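You operate a simulated robot arm through the tools that you are given. There is no shell and no other tool. Be economical: measure what you need, move in short steps, check, and stop when the job is done.

Carry out the task below with a simulated two-armed robot. There is one attempt and no reset: what you move stays moved.

## Task
Carry the steel grab rail to the rack and lock both levers over its feet.
Fine: free the navy and the white locking lever first; both hands; feet square on the main shelf. Where these are worked on the way, their far stop is far enough and under half their travel is too little: white locking lever.

It is judged by the outcome, as a careful person would: the job done as asked, and still so three seconds after it is handed in. It fails if anything else is knocked over, pushed out of place, dropped, spilled or broken.

## Robot
Two 7-joint arms with two-finger parallel grippers on one trunk, on a base that drives. Base frame: it is fixed to the floor where the robot stands at the start and does not move with it; the origin is under the middle of the robot, x ahead of it, y to its left, z up. Readings come in mm, degrees, newtons and seconds.
The left shoulder is at the start at [50, 161, 1073], the right one opposite. Places, roughly: main shelf of the gear rack [600, -200, 800]; navy locking lever [700, 100, 800]; white locking lever [700, -500, 800]. Payload 3.43 kg a hand.
The tool frame of a hand sits at the grasp point between the pads (the TCP): z along the fingers, y along the line on which they close. The tips reach 30 mm beyond it. The gripper opens to 94 mm. The fingers are 28 mm wide and 10 mm thick; the gripper's body (50 by 96 mm) begins 55 mm behind the TCP.
Orientation is that of the tool frame in the base frame, as a unit quaternion [x, y, z, w]. With the fingers straight down and closing along the base's y, the tool's x points along the base's -x, its y along +y and its z along -z.

## Interface
- The arms move only by the tool drive_tool. It takes "left_targets", "right_targets" or both (then of equal length, played together; a hand with none holds still); each is a list of rows, each a list of 7 numbers: the turn, a rotation vector about the base's x, y, z in units of 5 degrees (1.0 is 5 degrees), then the shift along the base's x, y, z in units of 40 mm (1.0 is 40 mm), then the opening, from 0 (shut) to 1 (fully open). In form: [[rx, ry, rz, x, y, z, jaw], ...]. A call has 1 to 8 rows; each row shifts and turns the commanded pose from where the row before left it. A call with a number of a shift or a turn outside -1 to 1 is refused whole. A row lasts 0.2 s, in which the tool goes at most 50 mm and 8.6 degrees; a call with a longer step from one row to the next is refused whole, and so is a gripper value outside its range. A pose out of reach is approached as far as the arm can. The call stops where the force on the tool passes 70 N (or 10 N more than at its start, if that is more) or the arm is blocked; 0.2 s more then pass. The fingers move at their own pace (about 45 mm/s each) and stop on an object; they squeeze with about 25 N. The grip force told is the motor's: it shows also when the fingers shut on nothing. Time passes only in rows, and 0.2 s behind the last, so rows that do not move let the fingers close. It gives the time, the measured TCP pose, the force on the tool (base axes), the opening and the grip force at its end, in the units of the frame above (readings bear some noise), with the torque about the TCP (base axes, N m) and any sound that the robot's microphone picked up, and new pictures: "show" is both (left out), scene, wrist or none (wrist: the cameras of the hands that moved).
- Cameras (640 x 400 px; columns grow to the right, rows downward): "scene" is now at [131.8, 0.4, 1209.5]; the picture's right is [-0.01, -1.00, 0.00], its down [-0.45, 0.01, -0.89] and it looks along [0.89, -0.01, -0.45] (base axes); focal length 214 px, centre (320, 200). "left" rides on the left gripper at [76, -14, -103] in its tool frame; the picture's right is [0.18, 0.98, 0.00], its down [-0.75, 0.14, -0.64] and it looks along [-0.63, 0.12, 0.77] (tool axes); focal length 243 px, centre (320, 200). "right" rides on the right gripper at [76, 14, -103] in its tool frame; the picture's right is [-0.18, 0.98, 0.00], its down [-0.75, -0.14, -0.64] and it looks along [-0.63, -0.12, 0.77] (tool axes); focal length 243 px, centre (320, 200). There is no depth. A picture from a camera that has moved, and an enlarged one, comes with that camera's place and axes in the base frame and with its lens.
- slide_trunk(by): slides the trunk up (or, below 0, down) by that many mm; the arms and the scene camera ride with it, the base frame stays. It gives what a move gives, with no picture.
- roll_base(legs): drives the robot by 1 to 6 legs, each [ahead, left, turn to the left] in mm, mm and degrees, along the robot's own axes; the way and the turn of a leg run together, so that a leg with both is an arc; at most 1500 mm and 180 degrees a leg. The arms and the cameras ride along, it lands a little off, and it stops where it bumps. It gives what a move gives, and a new picture of the scene camera.
- head_to(pan, tilt): turns the head with the scene camera to pan (to the left, within 80 degrees either way) and tilt (down, from -29 to 69), counted from straight ahead of the robot. It gives what a move gives, and a new picture of the scene camera.
- zoom(camera, box): a new picture of the part [left, top, right, bottom] of that camera's present view, enlarged. It takes no simulated time.
- sign_off(): hands the job in; it is judged then, once.

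Go step by step. Nothing tells you exact positions but the pictures and the camera data: compare them with the known pose of the tool, close in by small moves and look again before you grip or let go. The budget is 120 turns and 260 pictures, counting those below and the enlarged ones. Unless the task says otherwise, let go and move clear before handing in, and close with one line.

The tools are called after "Request:" by a JSON object that holds its "api" and its "payload". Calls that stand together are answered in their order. drive_tool: Moves the arms, as the interface text tells. Its arguments: {"type":"object","properties":{"left_targets":{"type":"array","items":{"type":"array","items":{"type":"number"}}},"right_targets":{"type":"array","items":{"type":"array","items":{"type":"number"}}},"show":{"type":"string","enum":["both","scene","wrist","none"]}},"required":[]} The other tools are called the same way: slide_trunk (by) slides the trunk up or down; roll_base (legs) drives the base; head_to (pan, tilt) turns the head that bears the scene camera; zoom (camera, box) takes an enlarged picture of a part of a camera's view; sign_off () hands the job in.

At the start:

```text
clock: 0.0
left_tcp_pos: [504.2, 213.2, 1060.3]
left_orientation: [0.0, 1.0, 0.0, 0.001]
left_ft_force: [0.6, 0.1, -0.2]
left_moment: [-0.02, -0.01, 0.02]
left_finger_gap: 94.1
left_grip_force: 0.1
right_tcp_pos: [375.9, -161.4, 1122.5]
right_orientation: [0.001, 1.0, 0.001, 0.0]
right_ft_force: [-0.7, 0.4, 0.0]
right_moment: [-0.02, 0.02, 0.02]
right_finger_gap: 94.1
right_grip_force: 0.1
trunk travel left (down, up): [-100.0, 167.0]
robot x, y, heading: [1.4, -1.1, 0.1]
head pan, tilt: [-0.9, 26.7]
```

scene: 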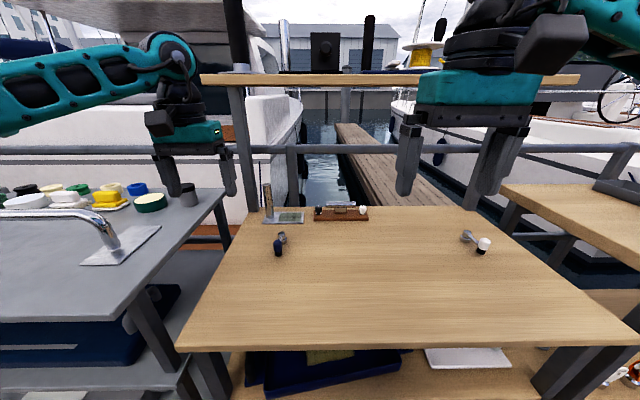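
right: 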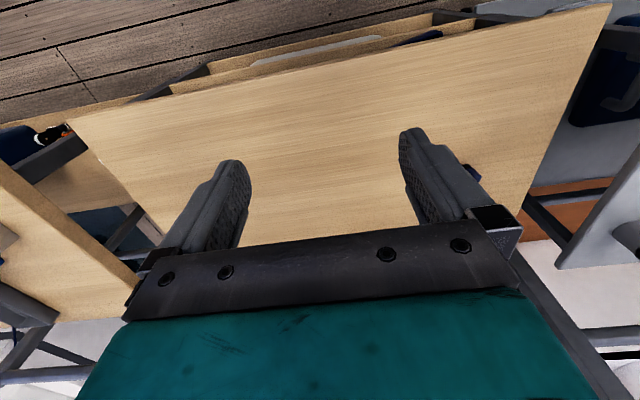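
left: 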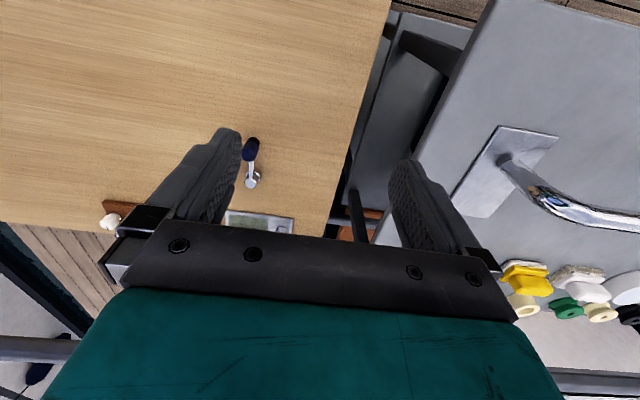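

I see the main shelf of the rack ahead with a navy and a white lever; the steel grab rail is not yet in view. I look around both sides.

Request:
{"api": "head_to", "payload": {"pan": 60, "tilt": 35}}

Request:
{"api": "head_to", "payload": {"pan": -60, "tilt": 35}}

Request:
{"api": "head_to", "payload": {"pan": -1, "tilt": 50}}

```text
clock: 1.3
left_tcp_pos: [504.6, 214.0, 1060.7]
left_orientation: [-0.001, 1.0, 0.0, 0.001]
left_ft_force: [-0.7, 1.0, 0.6]
left_moment: [0.0, 0.01, -0.01]
left_finger_gap: 94.2
left_grip_force: 0.2
right_tcp_pos: [376.7, -161.8, 1121.8]
right_orientation: [0.0, 1.0, 0.001, 0.0]
right_ft_force: [-0.3, 0.2, -0.2]
right_moment: [-0.01, 0.01, 0.0]
right_finger_gap: 94.0
right_grip_force: 0.1
trunk travel left (down, up): [-100.0, 167.0]
robot x, y, heading: [-0.4, -1.3, 0.3]
head pan, tilt: [60.0, 35.0]
camera scene: at [84.3, 78.0, 1196.5], right [0.87, -0.5, 0.0], down [-0.29, -0.5, -0.82], along [0.41, 0.71, -0.57], focal length 214 px, centre (320, 200)
```

scene: 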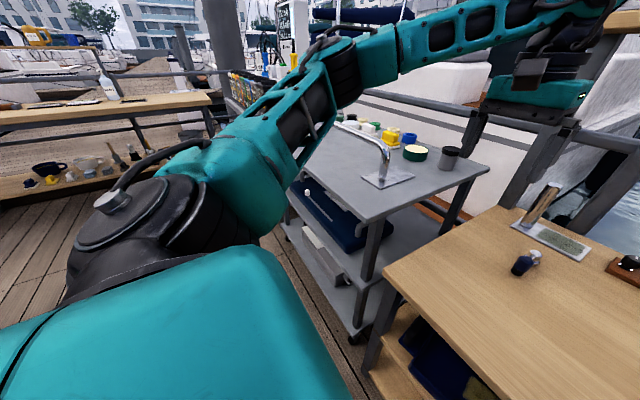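

```text
clock: 3.3
left_tcp_pos: [504.5, 213.8, 1060.7]
left_orientation: [0.0, 1.0, -0.001, 0.001]
left_ft_force: [0.2, 0.6, -0.2]
left_moment: [-0.02, 0.0, -0.03]
left_finger_gap: 94.3
left_grip_force: 0.1
right_tcp_pos: [377.0, -160.8, 1122.6]
right_orientation: [0.0, 1.0, 0.001, -0.001]
right_ft_force: [-1.0, -0.1, -0.4]
right_moment: [-0.01, 0.01, -0.01]
right_finger_gap: 93.8
right_grip_force: 0.1
trunk travel left (down, up): [-100.0, 167.0]
robot x, y, heading: [-0.0, -0.1, 0.1]
head pan, tilt: [-60.0, 35.0]
camera scene: at [84.3, -74.4, 1196.5], right [-0.87, -0.5, 0.0], down [-0.29, 0.5, -0.82], along [0.41, -0.71, -0.57], focal length 214 px, centre (320, 200)
```

scene: 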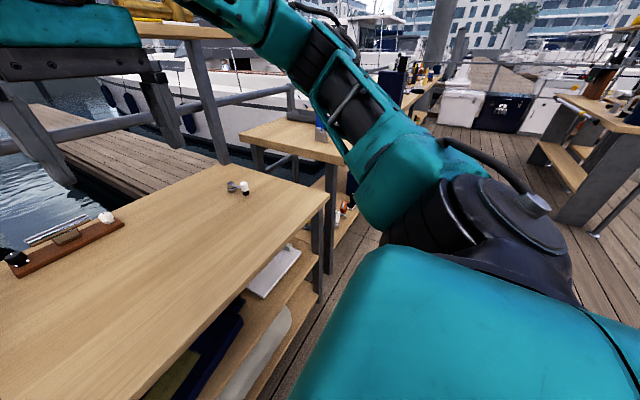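

```text
clock: 4.6
left_tcp_pos: [504.7, 213.3, 1060.8]
left_orientation: [0.0, 1.0, 0.0, 0.0]
left_ft_force: [0.4, -0.2, 0.7]
left_moment: [-0.01, -0.01, 0.04]
left_finger_gap: 94.0
left_grip_force: 0.0
right_tcp_pos: [376.8, -161.1, 1122.5]
right_orientation: [0.001, 1.0, 0.001, 0.0]
right_ft_force: [0.1, -0.7, -0.1]
right_moment: [0.02, -0.01, 0.03]
right_finger_gap: 94.2
right_grip_force: 0.1
trunk travel left (down, up): [-100.0, 167.0]
robot x, y, heading: [0.7, -1.2, 0.0]
head pan, tilt: [-1.0, 50.0]
camera scene: at [117.2, 0.4, 1174.8], right [-0.02, -1.0, 0.0], down [-0.77, 0.01, -0.64], along [0.64, -0.01, -0.77], focal length 214 px, centre (320, 200)
```

scene: 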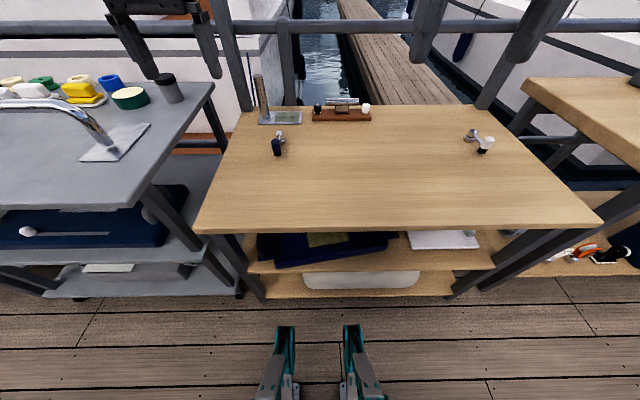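

The curved chrome bar with square foot plates on the trolley to the left looks like the grab rail. I zoom on it and on the levers.

Request:
{"api": "head_to", "payload": {"pan": 50, "tilt": 30}}

Request:
{"api": "zoom", "payload": {"camera": "scene", "box": [300, 90, 520, 230]}}

Request:
{"api": "head_to", "payload": {"pan": -10, "tilt": 40}}

Request:
{"api": "zoom", "payload": {"camera": "scene", "box": [190, 80, 510, 280]}}

```text
clock: 5.8
left_tcp_pos: [505.1, 212.8, 1061.8]
left_orientation: [0.0, 1.0, 0.0, 0.001]
left_ft_force: [-0.1, 0.4, 0.3]
left_moment: [0.0, -0.01, 0.0]
left_finger_gap: 94.2
left_grip_force: 0.0
right_tcp_pos: [376.6, -160.8, 1122.4]
right_orientation: [0.0, 1.0, 0.001, 0.0]
right_ft_force: [-0.2, -0.1, -0.2]
right_moment: [0.0, 0.01, 0.02]
right_finger_gap: 93.7
right_grip_force: 0.2
trunk travel left (down, up): [-100.0, 167.0]
robot x, y, heading: [1.6, 2.9, 0.0]
head pan, tilt: [50.0, 30.0]
camera scene: at [98.4, 71.0, 1204.2], right [0.77, -0.64, 0.0], down [-0.32, -0.38, -0.87], along [0.56, 0.66, -0.5], focal length 214 px, centre (320, 200)
```

scene: 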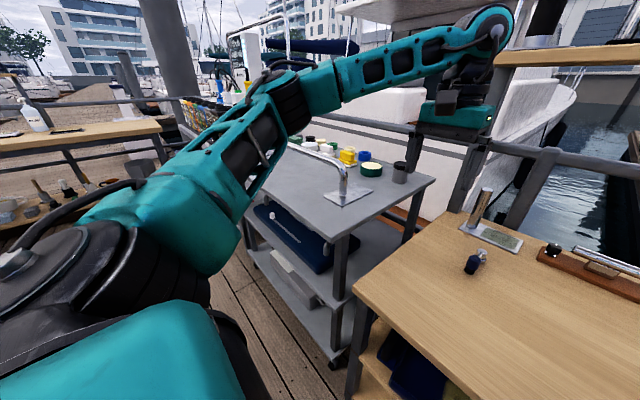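

```text
2.86 times, centred on (410, 160) of scene
camera zoom: at [98.4, 71.0, 1204.2], right [0.77, -0.64, 0.0], down [-0.32, -0.38, -0.87], along [0.56, 0.66, -0.5], focal length 613 px, centre (63, 314)
```

zoom: 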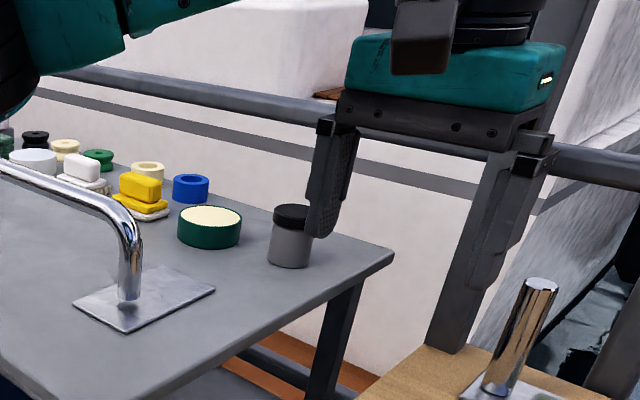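

```text
clock: 7.1
left_tcp_pos: [505.8, 213.1, 1061.5]
left_orientation: [0.0, 1.0, 0.001, 0.001]
left_ft_force: [0.1, 0.0, -0.1]
left_moment: [0.04, -0.01, -0.03]
left_finger_gap: 94.2
left_grip_force: 0.0
right_tcp_pos: [376.9, -161.7, 1122.5]
right_orientation: [0.002, 1.0, 0.002, -0.001]
right_ft_force: [0.6, 0.1, 0.5]
right_moment: [0.0, -0.01, 0.0]
right_finger_gap: 94.1
right_grip_force: 0.0
trunk travel left (down, up): [-100.0, 167.0]
robot x, y, heading: [-0.5, 2.5, 0.1]
head pan, tilt: [-10.0, 40.0]
camera scene: at [123.9, -12.9, 1188.9], right [-0.17, -0.98, 0.0], down [-0.63, 0.11, -0.77], along [0.75, -0.13, -0.64], focal length 214 px, centre (320, 200)
```

scene: 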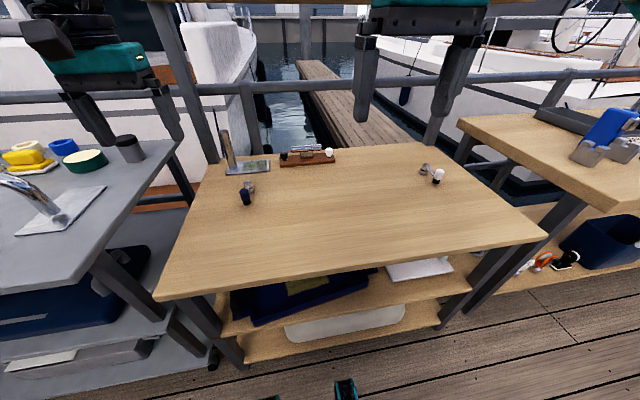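

```text
2.00 times, centred on (350, 180) of scene
camera zoom: at [123.9, -12.9, 1188.9], right [-0.17, -0.98, 0.0], down [-0.63, 0.11, -0.77], along [0.75, -0.13, -0.64], focal length 429 px, centre (260, 240)
```

zoom: 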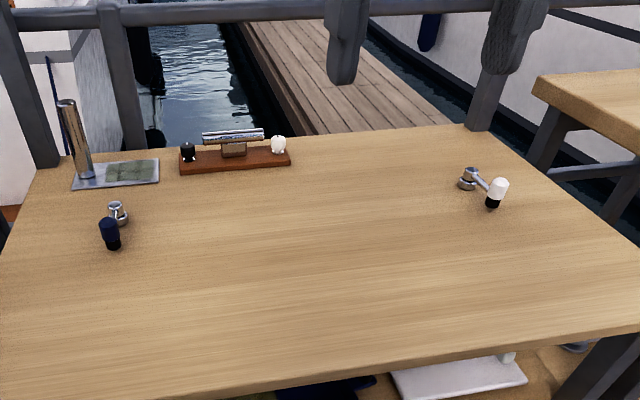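

The rail stands on the left trolley with a square foot; both levers point toward me with pivots near (715,120) and (700,-490), and the shelf lies at about z≈770. I first drive to the middle of the levers and look again.

Request:
{"api": "roll_base", "payload": {"legs": [[0, -185, 0]]}}

Request:
{"api": "head_to", "payload": {"pan": 0, "tilt": 66}}

```text
clock: 8.6
left_tcp_pos: [505.2, 27.4, 1061.6]
left_orientation: [-0.001, 1.0, 0.001, 0.001]
left_ft_force: [0.5, -0.9, -0.1]
left_moment: [0.03, 0.0, 0.0]
left_finger_gap: 94.1
left_grip_force: 0.0
right_tcp_pos: [376.7, -346.6, 1123.6]
right_orientation: [0.0, 1.0, 0.0, 0.0]
right_ft_force: [-0.3, -0.2, 0.1]
right_moment: [0.02, 0.02, 0.03]
right_finger_gap: 94.1
right_grip_force: 0.0
trunk travel left (down, up): [-100.0, 167.0]
robot x, y, heading: [1.0, -186.1, 0.1]
head pan, tilt: [-10.0, 40.0]
camera scene: at [124.1, -199.5, 1188.9], right [-0.17, -0.98, 0.0], down [-0.63, 0.11, -0.77], along [0.75, -0.13, -0.64], focal length 214 px, centre (320, 200)
```

scene: 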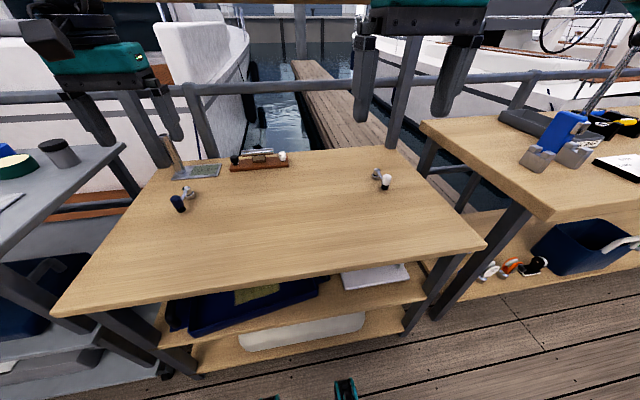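

```text
clock: 9.5
left_tcp_pos: [504.6, 27.8, 1061.8]
left_orientation: [-0.001, 1.0, 0.0, 0.002]
left_ft_force: [0.2, -0.2, -0.2]
left_moment: [-0.01, -0.01, -0.02]
left_finger_gap: 93.8
left_grip_force: 0.1
right_tcp_pos: [377.6, -346.6, 1122.5]
right_orientation: [0.0, 1.0, 0.001, 0.0]
right_ft_force: [0.8, 0.0, 0.3]
right_moment: [-0.03, -0.01, 0.03]
right_finger_gap: 94.1
right_grip_force: 0.1
trunk travel left (down, up): [-100.0, 167.0]
robot x, y, heading: [-1.8, -187.8, 0.2]
head pan, tilt: [0.0, 66.0]
camera scene: at [99.8, -184.3, 1155.6], right [0.0, -1.0, 0.0], down [-0.91, 0.0, -0.41], along [0.41, 0.0, -0.91], focal length 214 px, centre (320, 200)
```

scene: 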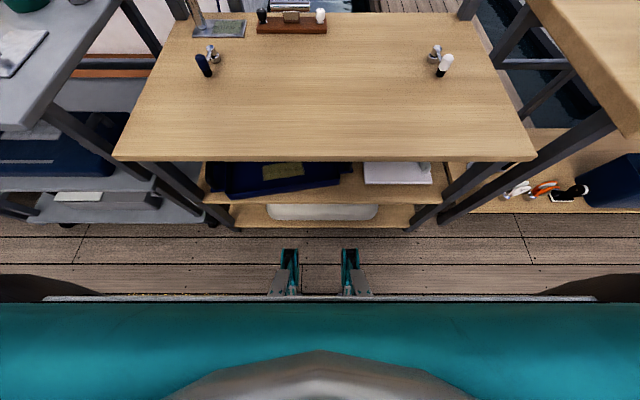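

Levers confirmed: handles near x≈620 (y≈100 and −495), pivots x≈711. I bring the hands in for a close look with the wrist cameras.

Request:
{"api": "drive_tool", "payload": {"left_targets": [[0, 0, 0, 0, 0.36, -0.3, 1], [0, 0, 0, 0, 0.36, -0.3, 1], [0, 0, 0, 0, 0.36, -0.3, 1], [0, 0, 0, 0, 0.36, -0.3, 1], [0, 0, 0, 0, 0.36, -0.3, 1]], "right_targets": [[0, 0, 0, 0.6, -0.7, -0.6, 1], [0, 0, 0, 0.6, -0.7, -0.6, 1], [0, 0, 0, 0.6, -0.7, -0.6, 1], [0, 0, 0, 0.6, -0.7, -0.6, 1], [0, 0, 0, 0.6, -0.7, -0.6, 1]], "show": "wrist"}}

```text
clock: 10.7
left_tcp_pos: [506.4, 99.2, 1003.2]
left_orientation: [-0.001, 1.0, -0.001, 0.001]
left_ft_force: [0.1, 0.4, 0.0]
left_moment: [0.02, 0.0, 0.05]
left_finger_gap: 94.1
left_grip_force: 0.2
right_tcp_pos: [496.1, -489.8, 1002.1]
right_orientation: [-0.001, 1.0, 0.0, 0.0]
right_ft_force: [-0.4, -0.3, 0.0]
right_moment: [-0.01, 0.0, 0.02]
right_finger_gap: 94.0
right_grip_force: 0.1
trunk travel left (down, up): [-100.0, 167.0]
robot x, y, heading: [1.7, -185.6, 0.1]
head pan, tilt: [0.0, 66.0]
camera right: at [420.7, -476.9, 1104.3], right [0.18, 0.98, 0.0], down [0.75, -0.14, 0.64], along [0.63, -0.12, -0.77], focal length 243 px, centre (320, 200)
camera left: at [429.7, 85.4, 1103.3], right [-0.19, 0.98, 0.0], down [0.75, 0.14, 0.64], along [0.63, 0.12, -0.77], focal length 243 px, centre (320, 200)
```

right: 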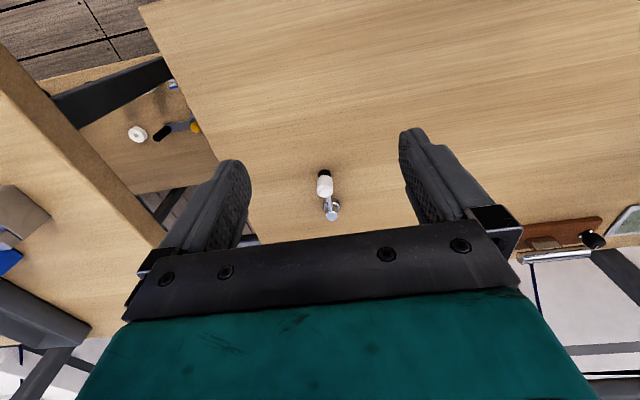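
left: 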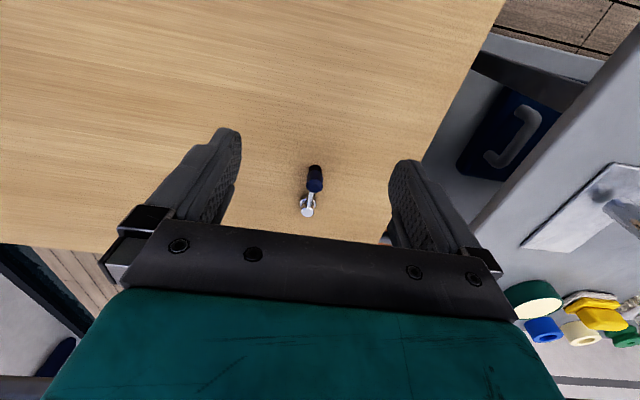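

Request:
{"api": "zoom", "payload": {"camera": "right", "box": [270, 150, 390, 230]}}

Request:
{"api": "zoom", "payload": {"camera": "left", "box": [250, 145, 370, 225]}}

Request:
{"api": "zoom", "payload": {"camera": "scene", "box": [180, 0, 340, 100]}}

```text
5.00 times, centred on (330, 190) of right
camera zoom: at [420.7, -476.9, 1104.3], right [0.18, 0.98, 0.0], down [0.75, -0.14, 0.64], along [0.63, -0.12, -0.77], focal length 1213 px, centre (270, 250)
```

zoom: 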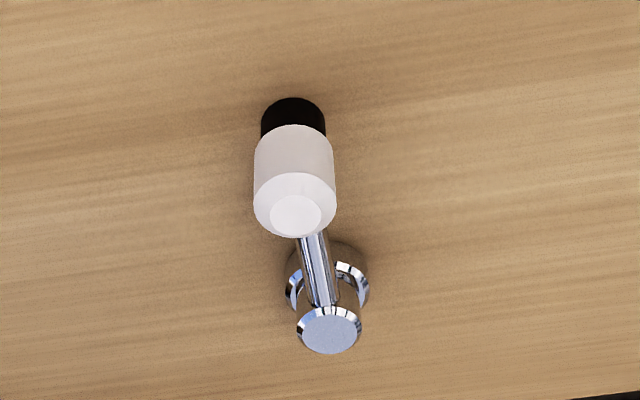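

```text
5.00 times, centred on (310, 185) of left
camera zoom: at [429.7, 85.4, 1103.3], right [-0.19, 0.98, 0.0], down [0.75, 0.14, 0.64], along [0.63, 0.12, -0.77], focal length 1213 px, centre (370, 275)
```

zoom: 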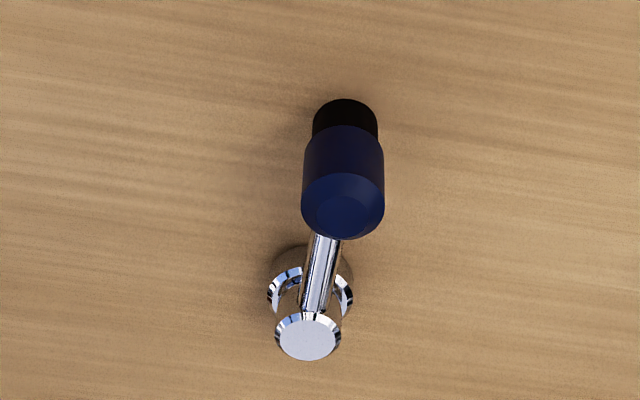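

```text
4.00 times, centred on (260, 50) of scene
camera zoom: at [99.9, -184.4, 1155.6], right [0.0, -1.0, 0.0], down [-0.91, 0.0, -0.41], along [0.41, 0.0, -0.91], focal length 858 px, centre (560, 800)
```

zoom: 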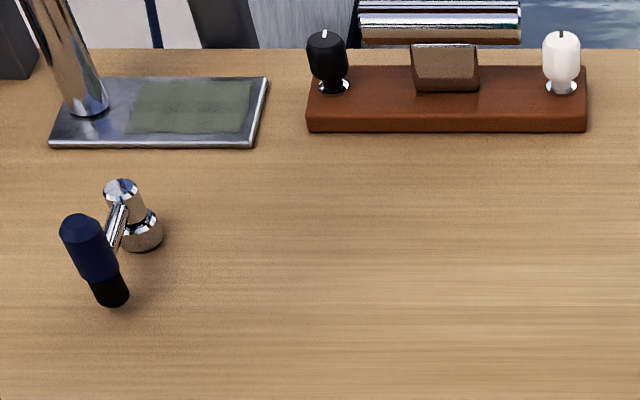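

The levers are swing clamps: posts at about (725,119) and (725,−512), pads toward me about 80 mm out, on a shelf at z≈757. I check my own base's front before driving nearer.

Request:
{"api": "zoom", "payload": {"camera": "scene", "box": [200, 140, 440, 300]}}

```text
2.50 times, centred on (320, 220) of scene
camera zoom: at [99.9, -184.4, 1155.6], right [0.0, -1.0, 0.0], down [-0.91, 0.0, -0.41], along [0.41, 0.0, -0.91], focal length 536 px, centre (320, 150)
```

zoom: 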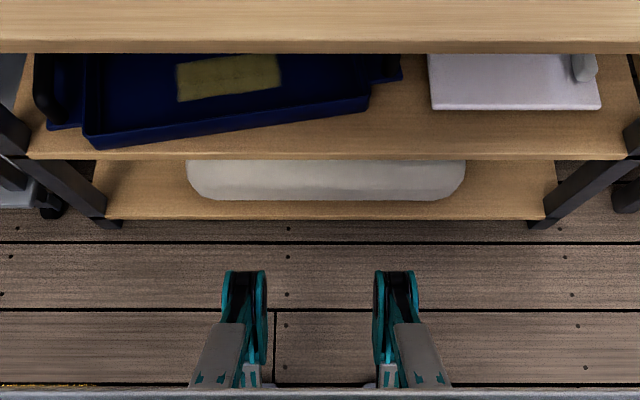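

The wheels may go under the shelf to about x≈430, so I drive 95 mm ahead and to the right so that the right hand can work the white lever.

Request:
{"api": "roll_base", "payload": {"legs": [[0, -125, 0], [95, 0, 0]]}}

Request:
{"api": "head_to", "payload": {"pan": -15, "tilt": 50}}

```text
clock: 12.7
left_tcp_pos: [597.1, -23.2, 1000.1]
left_orientation: [-0.001, 1.0, 0.0, 0.0]
left_ft_force: [0.1, 0.0, -0.5]
left_moment: [0.0, 0.02, 0.0]
left_finger_gap: 94.1
left_grip_force: 0.1
right_tcp_pos: [587.7, -612.6, 1001.9]
right_orientation: [0.0, 1.0, 0.0, -0.001]
right_ft_force: [0.5, 0.3, 0.6]
right_moment: [-0.02, 0.01, -0.01]
right_finger_gap: 94.1
right_grip_force: 0.0
trunk travel left (down, up): [-100.0, 167.0]
robot x, y, heading: [90.2, -305.1, -0.2]
head pan, tilt: [0.0, 66.0]
camera scene: at [190.9, -306.8, 1155.5], right [0.0, -1.0, 0.0], down [-0.91, 0.0, -0.41], along [0.41, 0.0, -0.91], focal length 214 px, centre (320, 200)
```

scene: 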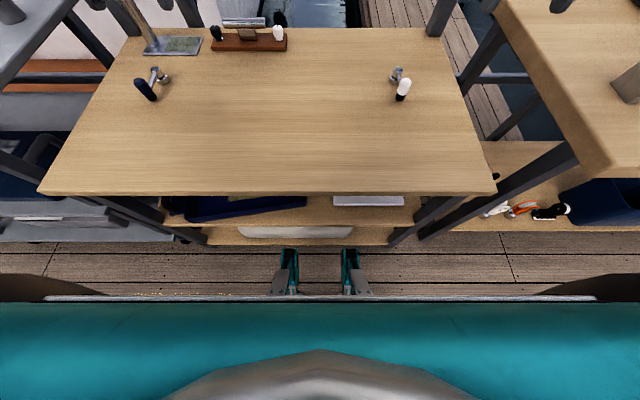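

```text
clock: 13.5
left_tcp_pos: [596.0, -24.2, 1000.8]
left_orientation: [-0.001, 1.0, 0.0, 0.001]
left_ft_force: [0.6, 0.2, 0.3]
left_moment: [0.02, 0.02, 0.02]
left_finger_gap: 93.8
left_grip_force: 0.2
right_tcp_pos: [586.8, -613.5, 1003.2]
right_orientation: [-0.001, 1.0, 0.0, 0.0]
right_ft_force: [-0.7, -0.2, 0.4]
right_moment: [-0.01, 0.0, -0.02]
right_finger_gap: 93.9
right_grip_force: 0.1
trunk travel left (down, up): [-100.0, 167.0]
robot x, y, heading: [91.2, -310.6, -0.0]
head pan, tilt: [-15.0, 50.0]
camera scene: at [205.4, -326.6, 1174.7], right [-0.26, -0.97, 0.0], down [-0.74, 0.2, -0.64], along [0.62, -0.17, -0.77], focal length 214 px, centre (320, 200)
```

scene: 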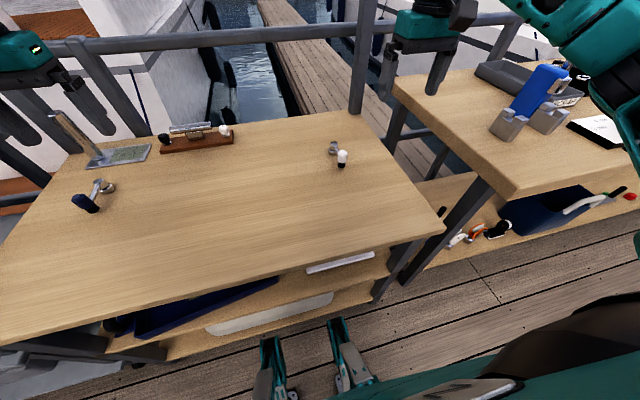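

I bring the right hand over the white knob, staying well above it.

Request:
{"api": "drive_tool", "payload": {"right_targets": [[0, 0, 0, 0.36, 0.63, -0.8, 1], [0, 0, 0, 0.36, 0.63, -0.8, 1], [0, 0, 0, 0.36, 0.63, -0.8, 1], [0, 0, 0, 0.36, 0.63, -0.7, 1]]}}

```text
clock: 14.5
left_tcp_pos: [594.9, -22.0, 1001.7]
left_orientation: [-0.001, 1.0, 0.001, 0.0]
left_ft_force: [-0.7, -0.3, -0.9]
left_moment: [0.02, 0.02, -0.01]
left_finger_gap: 94.1
left_grip_force: 0.1
right_tcp_pos: [646.5, -512.9, 875.5]
right_orientation: [0.001, 1.0, 0.0, 0.0]
right_ft_force: [0.0, -0.3, 1.0]
right_moment: [-0.01, -0.01, 0.04]
right_finger_gap: 93.8
right_grip_force: 0.0
trunk travel left (down, up): [-100.0, 167.0]
robot x, y, heading: [84.6, -307.6, -0.1]
head pan, tilt: [-15.0, 50.0]
camera scene: at [205.6, -326.5, 1174.7], right [-0.26, -0.97, 0.0], down [-0.74, 0.2, -0.64], along [0.62, -0.17, -0.77], focal length 214 px, centre (320, 200)
camera right: at [570.5, -500.1, 977.5], right [0.19, 0.98, 0.0], down [0.75, -0.14, 0.64], along [0.63, -0.12, -0.77], focal length 243 px, centre (320, 200)
```

scene: 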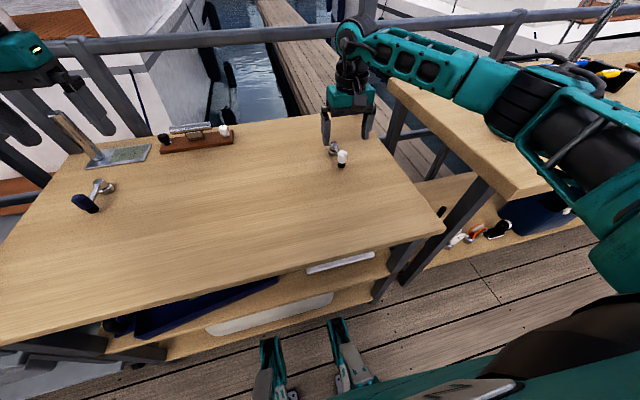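
right: 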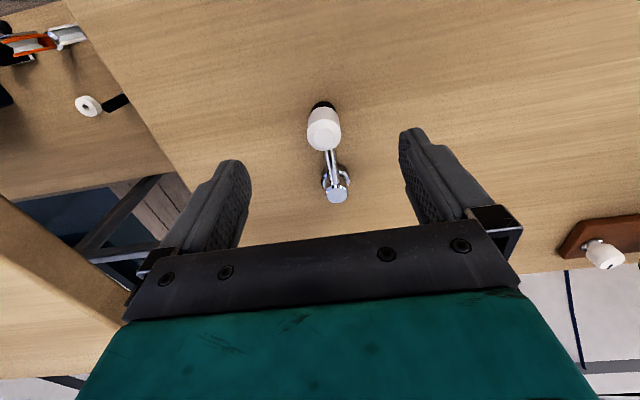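

Knob centre is at about (645,−511) with the TCP right above. I lower to z≈800 around it and close loosely.

Request:
{"api": "drive_tool", "payload": {"right_targets": [[0, 0, 0, 0, 0.03, -0.95, 1], [0, 0, 0, 0, 0, -0.9, 1], [0, 0, 0, 0, 0, 0, 0.3], [0, 0, 0, 0, 0, 0, 0.3], [0, 0, 0, 0, 0, 0, 0.3], [0, 0, 0, 0, 0, 0, 0.3]]}}

```text
clock: 15.9
left_tcp_pos: [595.7, -23.5, 1000.4]
left_orientation: [-0.001, 1.0, 0.0, 0.001]
left_ft_force: [-0.3, 0.0, 0.1]
left_moment: [0.02, 0.02, -0.01]
left_finger_gap: 93.8
left_grip_force: 0.0
right_tcp_pos: [645.6, -511.6, 802.7]
right_orientation: [0.0, 1.0, 0.0, 0.0]
right_ft_force: [0.8, 0.4, -0.7]
right_moment: [-0.01, -0.02, 0.0]
right_finger_gap: 28.4
right_grip_force: 0.2
trunk travel left (down, up): [-100.0, 167.0]
robot x, y, heading: [90.9, -308.6, 0.2]
head pan, tilt: [-15.0, 50.0]
camera scene: at [205.4, -326.7, 1174.7], right [-0.26, -0.97, 0.0], down [-0.74, 0.2, -0.64], along [0.62, -0.17, -0.77], focal length 214 px, centre (320, 200)
camera right: at [568.0, -497.7, 904.9], right [0.18, 0.98, 0.0], down [0.75, -0.14, 0.64], along [0.63, -0.12, -0.77], focal length 243 px, centre (320, 200)
```

scene: 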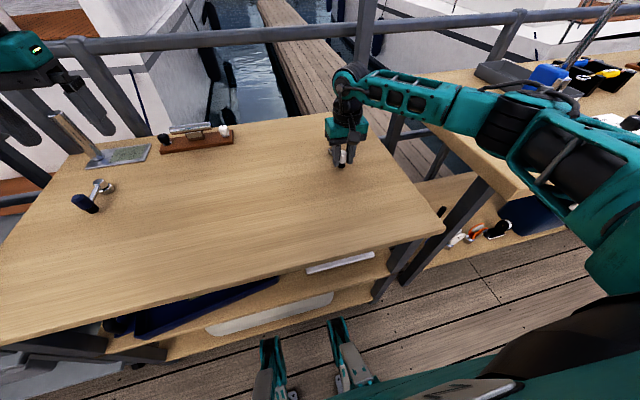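
right: 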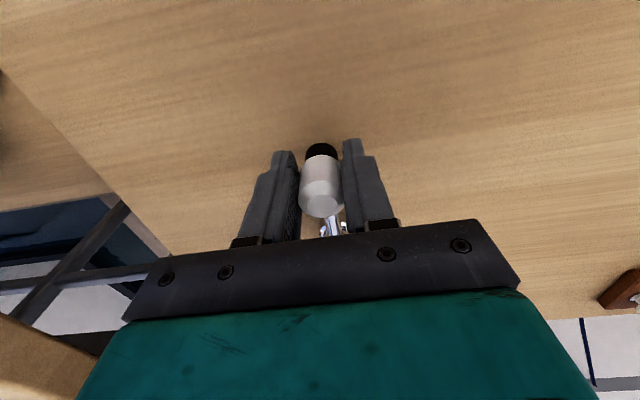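

The knob sits between the fingers. I try swinging it outward (−y) by 20° about its post, turning the hand along.

Request:
{"api": "drive_tool", "payload": {"right_targets": [[0, 0, 1, 0.008, -0.176, 0, 0.3], [0, 0, 1, 0.023, -0.175, 0, 0.3], [0, 0, 1, 0.038, -0.172, 0, 0.3], [0, 0, 1, 0.053, -0.1685, 0, 0.3]], "show": "wrist"}}

```text
clock: 16.9
left_tcp_pos: [596.9, -23.8, 1001.4]
left_orientation: [-0.001, 1.0, -0.001, 0.001]
left_ft_force: [0.2, 0.9, 0.1]
left_moment: [0.02, 0.0, 0.0]
left_finger_gap: 94.0
left_grip_force: 0.0
right_tcp_pos: [649.2, -541.1, 803.4]
right_orientation: [-0.175, 0.985, 0.0, 0.001]
right_ft_force: [-0.1, 0.7, 0.6]
right_moment: [0.0, 0.01, 0.01]
right_finger_gap: 28.7
right_grip_force: 0.5
trunk travel left (down, up): [-100.0, 167.0]
robot x, y, heading: [91.7, -311.5, 0.1]
head pan, tilt: [-15.0, 50.0]
camera right: at [572.6, -553.0, 906.3], right [-0.16, 0.99, 0.0], down [0.76, 0.13, 0.64], along [0.63, 0.11, -0.77], focal length 243 px, centre (320, 200)
```

right: 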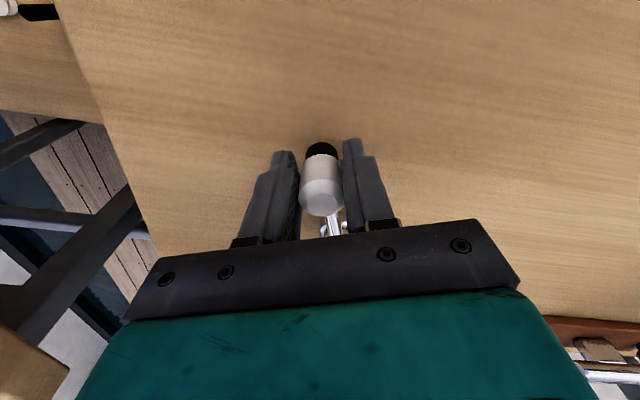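

It swings freely outward. I continue to 60°.

Request:
{"api": "drive_tool", "payload": {"right_targets": [[0, 0, 1, 0.0675, -0.163, 0, 0.3], [0, 0, 1, 0.0815, -0.157, 0, 0.3], [0, 0, 1, 0.095, -0.149, 0, 0.3], [0, 0, 1, 0.1075, -0.14, 0, 0.3], [0, 0, 1, 0.119, -0.13, 0, 0.3], [0, 0, 1, 0.13, -0.119, 0, 0.3], [0, 0, 1, 0.14, -0.1075, 0, 0.3], [0, 0, 1, 0.149, -0.095, 0, 0.3]]}}

```text
clock: 18.7
left_tcp_pos: [596.2, -22.3, 1001.1]
left_orientation: [-0.001, 1.0, 0.0, 0.001]
left_ft_force: [-0.3, 0.4, -0.4]
left_moment: [-0.03, 0.0, 0.01]
left_finger_gap: 94.0
left_grip_force: 0.0
right_tcp_pos: [621.4, -556.2, 801.1]
right_orientation: [-0.258, 0.966, 0.0, 0.0]
right_ft_force: [-0.9, 0.1, 0.8]
right_moment: [0.01, -0.02, 0.01]
right_finger_gap: 28.4
right_grip_force: 0.1
right hand out of reach, approached as far as the arm can: row 2, 3, 4, 5, 6, 7, 8
trunk travel left (down, up): [-100.0, 167.0]
robot x, y, heading: [92.7, -308.6, -0.3]
head pan, tilt: [-15.0, 50.0]
camera scene: at [205.4, -326.7, 1174.7], right [-0.26, -0.97, 0.0], down [-0.74, 0.2, -0.64], along [0.62, -0.17, -0.77], focal length 214 px, centre (320, 200)
camera right: at [548.8, -582.6, 902.3], right [-0.33, 0.94, 0.0], down [0.72, 0.25, 0.64], along [0.61, 0.21, -0.77], focal length 243 px, centre (320, 200)
```

scene: 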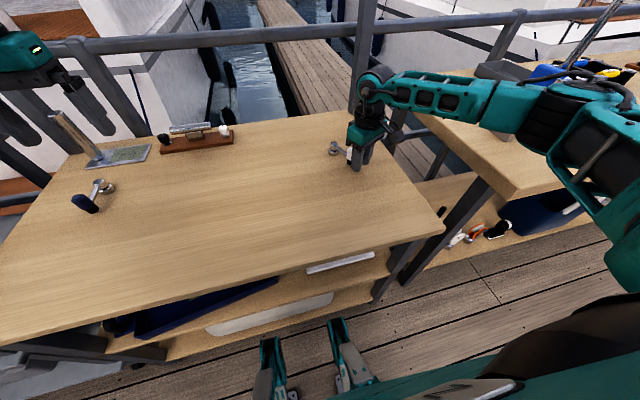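
right: 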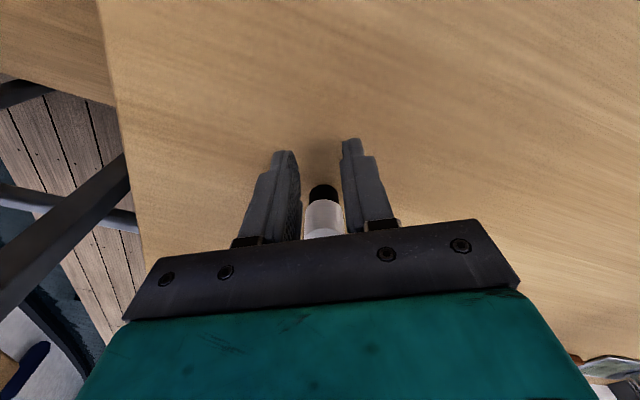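

I hit the arm's reach. I open, lift clear, and reposition the base to the right.

Request:
{"api": "drive_tool", "payload": {"right_targets": [[0, 0, 0, 0, 0, 0, 0.5], [0, 0, 0, 0, 0, 0.5, 0.5], [0, 0, 0, 0, 0, 0.9, 1], [0, 0, 0, 0, 0, 1, 1]], "show": "wrist"}}

```text
clock: 19.7
left_tcp_pos: [596.0, -22.2, 1001.3]
left_orientation: [-0.001, 1.0, -0.001, 0.001]
left_ft_force: [-0.1, -0.1, 0.8]
left_moment: [0.01, -0.01, -0.01]
left_finger_gap: 94.3
left_grip_force: 0.0
right_tcp_pos: [619.5, -557.2, 897.1]
right_orientation: [-0.259, 0.966, 0.0, -0.001]
right_ft_force: [-0.3, -0.6, 0.3]
right_moment: [0.02, 0.0, 0.0]
right_finger_gap: 94.1
right_grip_force: 0.1
trunk travel left (down, up): [-100.0, 167.0]
robot x, y, heading: [91.4, -305.3, 0.2]
head pan, tilt: [-15.0, 50.0]
camera right: at [546.2, -583.9, 999.8], right [-0.33, 0.94, 0.0], down [0.72, 0.25, 0.64], along [0.6, 0.21, -0.77], focal length 243 px, centre (320, 200)
```

right: 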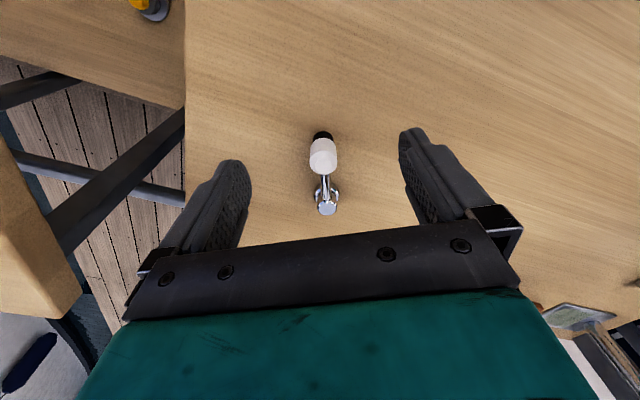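

Lever stands at about 25° now. I raise the hand and shift the base 140 mm to the right.

Request:
{"api": "drive_tool", "payload": {"right_targets": [[0, 0, 0, 0, 0.5, 1, 1], [0, 0, 0, 0, 0.8, 0.9, 1], [0, 0, 0, 0, 1, 0.6, 1], [0, 0, 0, 0, 1, 0, 1]], "show": "none"}}

Request:
{"api": "roll_base", "payload": {"legs": [[10, -140, 0]]}}

```text
clock: 20.7
left_tcp_pos: [596.6, -21.5, 1001.2]
left_orientation: [0.0, 1.0, 0.0, 0.001]
left_ft_force: [-0.5, 0.0, 0.2]
left_moment: [0.0, -0.01, 0.04]
left_finger_gap: 94.2
left_grip_force: 0.1
right_tcp_pos: [618.4, -425.6, 995.5]
right_orientation: [-0.258, 0.966, 0.0, -0.001]
right_ft_force: [1.0, -0.8, -0.3]
right_moment: [0.01, 0.01, 0.01]
right_finger_gap: 93.9
right_grip_force: 0.0
trunk travel left (down, up): [-100.0, 167.0]
robot x, y, heading: [88.2, -307.7, 0.1]
head pan, tilt: [-15.0, 50.0]
```

```text
clock: 22.0
left_tcp_pos: [603.9, -166.1, 1001.3]
left_orientation: [0.0, 1.0, 0.0, 0.001]
left_ft_force: [-0.1, 0.4, -0.5]
left_moment: [-0.02, 0.02, -0.06]
left_finger_gap: 94.1
left_grip_force: 0.1
right_tcp_pos: [624.7, -570.3, 995.6]
right_orientation: [-0.258, 0.966, 0.002, 0.0]
right_ft_force: [-0.3, 0.3, -0.2]
right_moment: [0.0, -0.03, -0.01]
right_finger_gap: 93.9
right_grip_force: 0.1
trunk travel left (down, up): [-100.0, 167.0]
robot x, y, heading: [100.5, -452.2, -0.2]
head pan, tilt: [-15.0, 50.0]
camera scene: at [212.6, -469.3, 1174.7], right [-0.26, -0.97, 0.0], down [-0.74, 0.2, -0.64], along [0.62, -0.17, -0.77], focal length 214 px, centre (320, 200)
```

scene: 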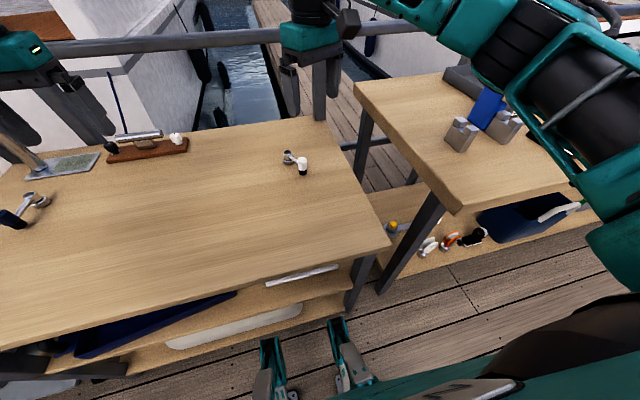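

Now I lower again around the knob at about (650,−546).

Request:
{"api": "drive_tool", "payload": {"right_targets": [[0, 0, 0, 0.13, 0.12, -0.96, 1], [0, 0, 0, 0.13, 0.12, -0.96, 1], [0, 0, 0, 0.13, 0.12, -0.96, 1], [0, 0, 0, 0.13, 0.12, -0.96, 1], [0, 0, 0, 0.13, 0.12, -0.96, 1], [0, 0, 0, 0, 0, 0, 0.3], [0, 0, 0, 0, 0, 0, 0.3], [0, 0, 0, 0, 0, 0, 0.3]], "show": "wrist"}}

```text
clock: 23.8
left_tcp_pos: [604.4, -166.3, 1001.2]
left_orientation: [0.0, 1.0, -0.001, 0.001]
left_ft_force: [0.1, -0.3, 0.2]
left_moment: [-0.03, -0.03, -0.02]
left_finger_gap: 94.0
left_grip_force: 0.0
right_tcp_pos: [651.3, -541.9, 803.7]
right_orientation: [-0.258, 0.966, 0.0, 0.0]
right_ft_force: [1.0, -0.2, -0.4]
right_moment: [-0.01, 0.0, -0.01]
right_finger_gap: 28.9
right_grip_force: 0.2
trunk travel left (down, up): [-100.0, 167.0]
robot x, y, heading: [98.2, -451.5, -0.0]
head pan, tilt: [-15.0, 50.0]
camera right: at [578.2, -568.2, 906.0], right [-0.33, 0.94, 0.0], down [0.72, 0.25, 0.64], along [0.61, 0.21, -0.77], focal length 243 px, centre (320, 200)
```

right: 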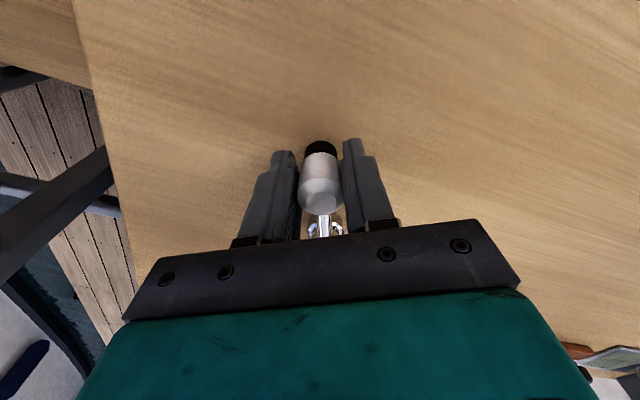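

Request:
{"api": "drive_tool", "payload": {"right_targets": [[0, 0, 0.8, 0.0725, -0.1625, 0, 0.3], [0, 0, 0.8, 0.0875, -0.1525, 0, 0.3], [0, 0, 0.8, 0.1, -0.145, 0, 0.3], [0, 0, 0.8, 0.1125, -0.1375, 0, 0.3], [0, 0, 0.8, 0.125, -0.125, 0, 0.3], [0, 0, 0.8, 0.1325, -0.115, 0, 0.3], [0, 0, 0.8, 0.145, -0.1025, 0, 0.3], [0, 0, 0.8, 0.1525, -0.09, 0, 0.3]], "show": "wrist"}}

```text
clock: 25.6
left_tcp_pos: [602.9, -165.0, 1001.0]
left_orientation: [0.001, 1.0, 0.0, 0.001]
left_ft_force: [-0.4, 0.2, -0.1]
left_moment: [-0.02, 0.01, 0.01]
left_finger_gap: 93.8
left_grip_force: 0.0
right_tcp_pos: [659.6, -556.1, 804.3]
right_orientation: [-0.325, 0.946, 0.001, 0.0]
right_ft_force: [1.4, -1.2, 0.6]
right_moment: [-0.01, 0.02, 0.04]
right_finger_gap: 28.6
right_grip_force: 0.3
right hand out of reach, approached as far as the arm can: row 3, 4, 5, 6, 7, 8
trunk travel left (down, up): [-100.0, 167.0]
robot x, y, heading: [98.9, -448.6, 0.1]
head pan, tilt: [-15.0, 50.0]
camera right: at [589.1, -592.4, 906.2], right [-0.46, 0.89, 0.0], down [0.68, 0.35, 0.64], along [0.57, 0.29, -0.77], focal length 243 px, centre (320, 200)
```

right: 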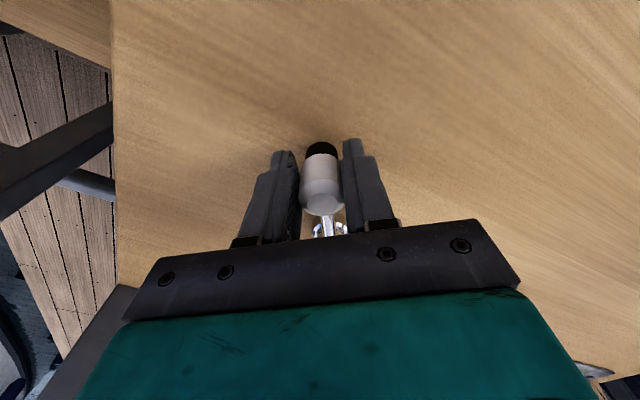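

The wrist turn limits the reach. I'll instead push the knob with closed fingers and an unturned hand: open, lift, turn back.

Request:
{"api": "drive_tool", "payload": {"right_targets": [[0, 0, 0, 0, 0, 0, 0.5], [0, 0, 0, 0, 0, 0.8, 0.5], [0, 0, -1, 0, 0, 0.8, 0.5], [0, 0, -1, 0, 0.1, 0.4, 0], [0, 0, -1.0, -0.1, 0.2, 0, 0], [0, 0, -1.0, -0.1, 0.2, 0, 0], [0, 0, -1.0, -0.1, 0.1, 0, 0], [0, 0, -1.0, -0.1, 0.1, 0, 0]], "show": "wrist"}}

```text
clock: 27.4
left_tcp_pos: [604.2, -165.1, 1000.8]
left_orientation: [0.0, 1.0, 0.0, 0.0]
left_ft_force: [0.0, 0.7, 0.1]
left_moment: [-0.03, -0.02, -0.02]
left_finger_gap: 93.9
left_grip_force: 0.0
right_tcp_pos: [638.1, -526.2, 885.5]
right_orientation: [-0.068, 0.998, 0.001, 0.0]
right_ft_force: [0.6, -0.7, 0.6]
right_moment: [-0.01, 0.01, 0.01]
right_finger_gap: 0.1
right_grip_force: 24.8
trunk travel left (down, up): [-100.0, 167.0]
robot x, y, heading: [97.5, -454.3, -0.1]
head pan, tilt: [-15.0, 50.0]
camera right: at [562.3, -523.9, 986.7], right [0.05, 1.0, 0.0], down [0.77, -0.04, 0.64], along [0.64, -0.03, -0.77], focal length 243 px, centre (320, 200)
```

right: 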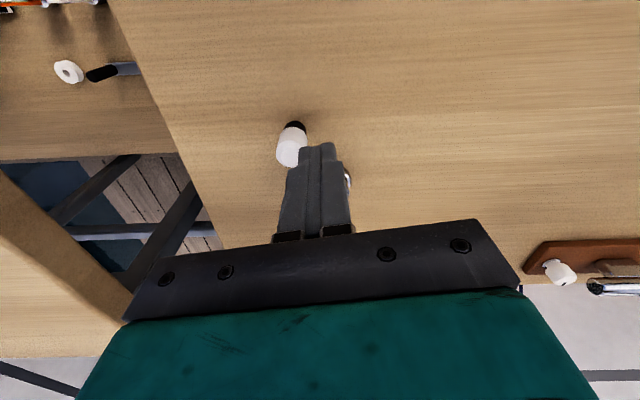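

The knob is just to −y of the closed fingers. I lower beside it and push it round outward.

Request:
{"api": "drive_tool", "payload": {"right_targets": [[0, 0, 0, 0, 0.07, -1, 0], [0, 0, 0, 0, 0.06, -1, 0], [0, 0, 0, 0.24, -0.56, 0, 0], [0, 0, 0, 0.165, -0.3325, 0, 0], [0, 0, 0, 0.2225, -0.2975, 0, 0], [0, 0, 0, 0.27, -0.2575, 0, 0], [0, 0, 0, 0.31, -0.205, 0, 0], [0, 0, 0, 0.3425, -0.1475, 0, 0]], "show": "both"}}

```text
clock: 29.2
left_tcp_pos: [601.8, -165.0, 1002.0]
left_orientation: [0.0, 1.0, -0.001, 0.003]
left_ft_force: [0.1, 0.5, 0.2]
left_moment: [0.05, 0.01, -0.02]
left_finger_gap: 94.1
left_grip_force: 0.0
right_tcp_pos: [698.9, -593.7, 804.9]
right_orientation: [-0.07, 0.998, 0.0, -0.002]
right_ft_force: [-20.0, 2.9, 2.3]
right_moment: [0.0, -0.1, 0.18]
right_finger_gap: 0.0
right_grip_force: 25.3
trunk travel left (down, up): [-100.0, 167.0]
robot x, y, heading: [100.5, -449.4, 0.2]
head pan, tilt: [-15.0, 50.0]
camera scene: at [210.6, -468.8, 1175.0], right [-0.26, -0.97, 0.0], down [-0.74, 0.2, -0.64], along [0.62, -0.17, -0.76], focal length 214 px, centre (320, 200)
camera right: at [622.4, -591.3, 907.4], right [0.04, 1.0, 0.0], down [0.77, -0.03, 0.64], along [0.64, -0.03, -0.77], focal length 243 px, centre (320, 200)
```

scene: 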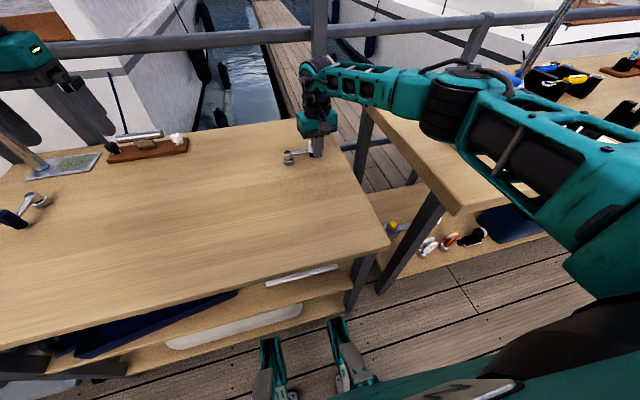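
right: 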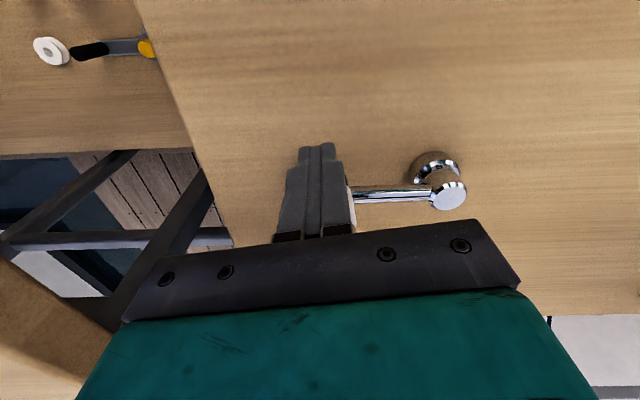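

The white lever points outward (about 90°) with 20 N resisting; I nudge a bit more to feel whether this is the stop.

Request:
{"api": "drive_tool", "payload": {"right_targets": [[0, 0, 0, 0.15, 0, 0, 0], [0, 0, 0, 0.15, 0, 0, 0]], "show": "wrist"}}

```text
clock: 29.8
left_tcp_pos: [599.2, -167.0, 1004.4]
left_orientation: [0.001, 1.0, 0.0, 0.004]
left_ft_force: [0.1, 0.0, 0.1]
left_moment: [-0.04, 0.04, 0.01]
left_finger_gap: 94.0
left_grip_force: 0.1
right_tcp_pos: [698.7, -594.6, 805.3]
right_orientation: [-0.073, 0.997, 0.001, -0.018]
right_ft_force: [-34.1, -3.9, 17.8]
right_moment: [0.16, -0.35, 0.21]
right_finger_gap: 0.0
right_grip_force: 25.0
trunk travel left (down, up): [-100.0, 167.0]
robot x, y, heading: [97.6, -448.0, -0.2]
head pan, tilt: [-15.0, 50.0]
stopped in row 2 (right hand): the force on the tool passed its limit (the readings are from after the stop); the commanded pose is now the measured one
camera right: at [626.1, -591.6, 909.7], right [0.04, 1.0, 0.0], down [0.79, -0.03, 0.61], along [0.61, -0.03, -0.79], focal length 243 px, centre (320, 200)
```

right: 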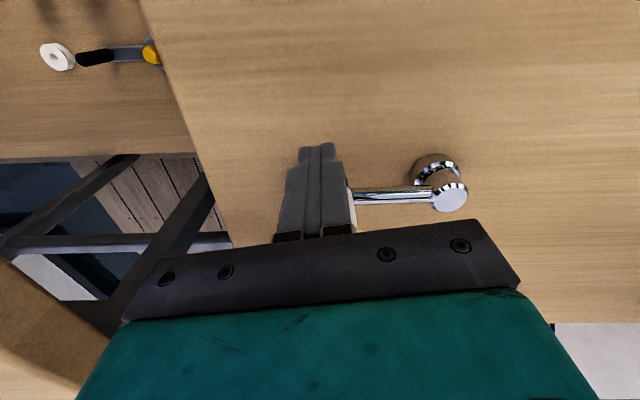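

That is the white lever's far stop. I back off and lift the right hand, and bring the left hand inward before driving to the navy lever.

Request:
{"api": "drive_tool", "payload": {"right_targets": [[0, -0.41, 0, -0.8, 0, 0, 0], [0, 0, 0, 0, 0, 0.9, 0], [0, 0, 0, -0.5, 0, 0.9, 0], [0, 0, 0, -0.5, 0, 0.9, 0], [0, 0, 0, -0.5, 0, 0.9, 0]], "left_targets": [[0, 0, 0, 0, 0, 0, 0], [0, 0, 0, 0, -1, 0, 0], [0, 0, 0, 0, -1, 0, 0], [0, 0, 0, 0, -1, 0, 0], [0, 0, 0, 0, -1, 0, 0]], "show": "wrist"}}

Request:
{"api": "roll_base", "payload": {"legs": [[0, 505, 0]]}}

```text
clock: 31.0
left_tcp_pos: [601.4, -326.1, 1003.1]
left_orientation: [0.0, 1.0, 0.0, 0.001]
left_ft_force: [0.3, 0.2, 0.4]
left_moment: [0.01, -0.01, 0.0]
left_finger_gap: 0.0
left_grip_force: 10.6
right_tcp_pos: [612.5, -594.6, 945.3]
right_orientation: [-0.072, 0.997, -0.002, 0.003]
right_ft_force: [0.9, -0.2, -0.1]
right_moment: [0.0, 0.03, 0.0]
right_finger_gap: 0.1
right_grip_force: 24.9
trunk travel left (down, up): [-100.0, 167.0]
robot x, y, heading: [96.4, -450.5, -0.1]
head pan, tilt: [-15.0, 50.0]
camera right: at [534.4, -592.5, 1045.5], right [0.04, 1.0, 0.0], down [0.76, -0.03, 0.65], along [0.65, -0.03, -0.76], focal length 243 px, centre (320, 200)
camera left: at [525.1, -339.9, 1104.3], right [-0.18, 0.98, 0.0], down [0.75, 0.14, 0.64], along [0.63, 0.12, -0.77], focal length 243 px, centre (320, 200)
```

right: 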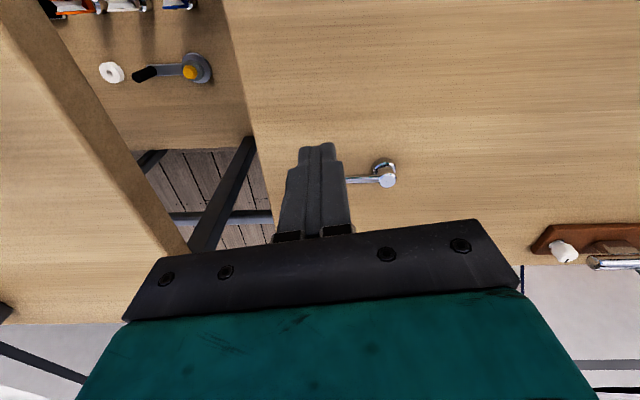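
left: 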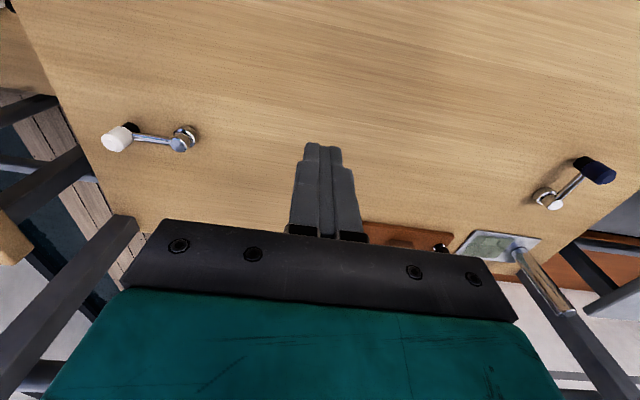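

```text
clock: 34.0
left_tcp_pos: [603.4, 178.9, 1003.2]
left_orientation: [0.002, 1.0, 0.0, 0.002]
left_ft_force: [-0.5, 0.9, 0.2]
left_moment: [0.01, 0.01, -0.04]
left_finger_gap: 0.0
left_grip_force: 25.2
right_tcp_pos: [613.8, -89.6, 943.6]
right_orientation: [-0.071, 0.997, -0.001, 0.002]
right_ft_force: [0.7, -0.5, -0.1]
right_moment: [0.02, 0.0, 0.01]
right_finger_gap: 0.0
right_grip_force: 25.0
trunk travel left (down, up): [-100.0, 167.0]
robot x, y, heading: [97.6, 54.8, -0.1]
head pan, tilt: [-15.0, 50.0]
camera scene: at [212.7, 36.6, 1174.7], right [-0.26, -0.96, 0.0], down [-0.74, 0.2, -0.64], along [0.62, -0.17, -0.77], focal length 214 px, centre (320, 200)
```

scene: 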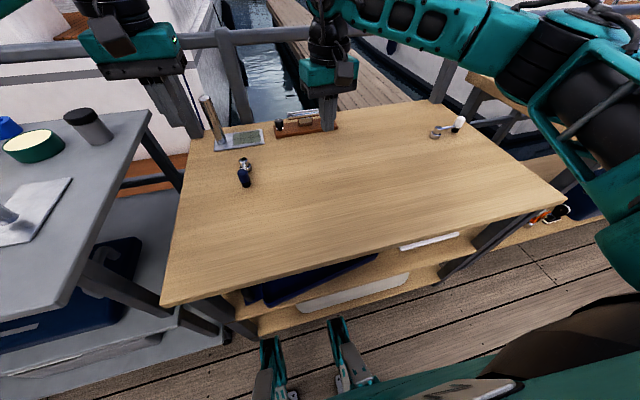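

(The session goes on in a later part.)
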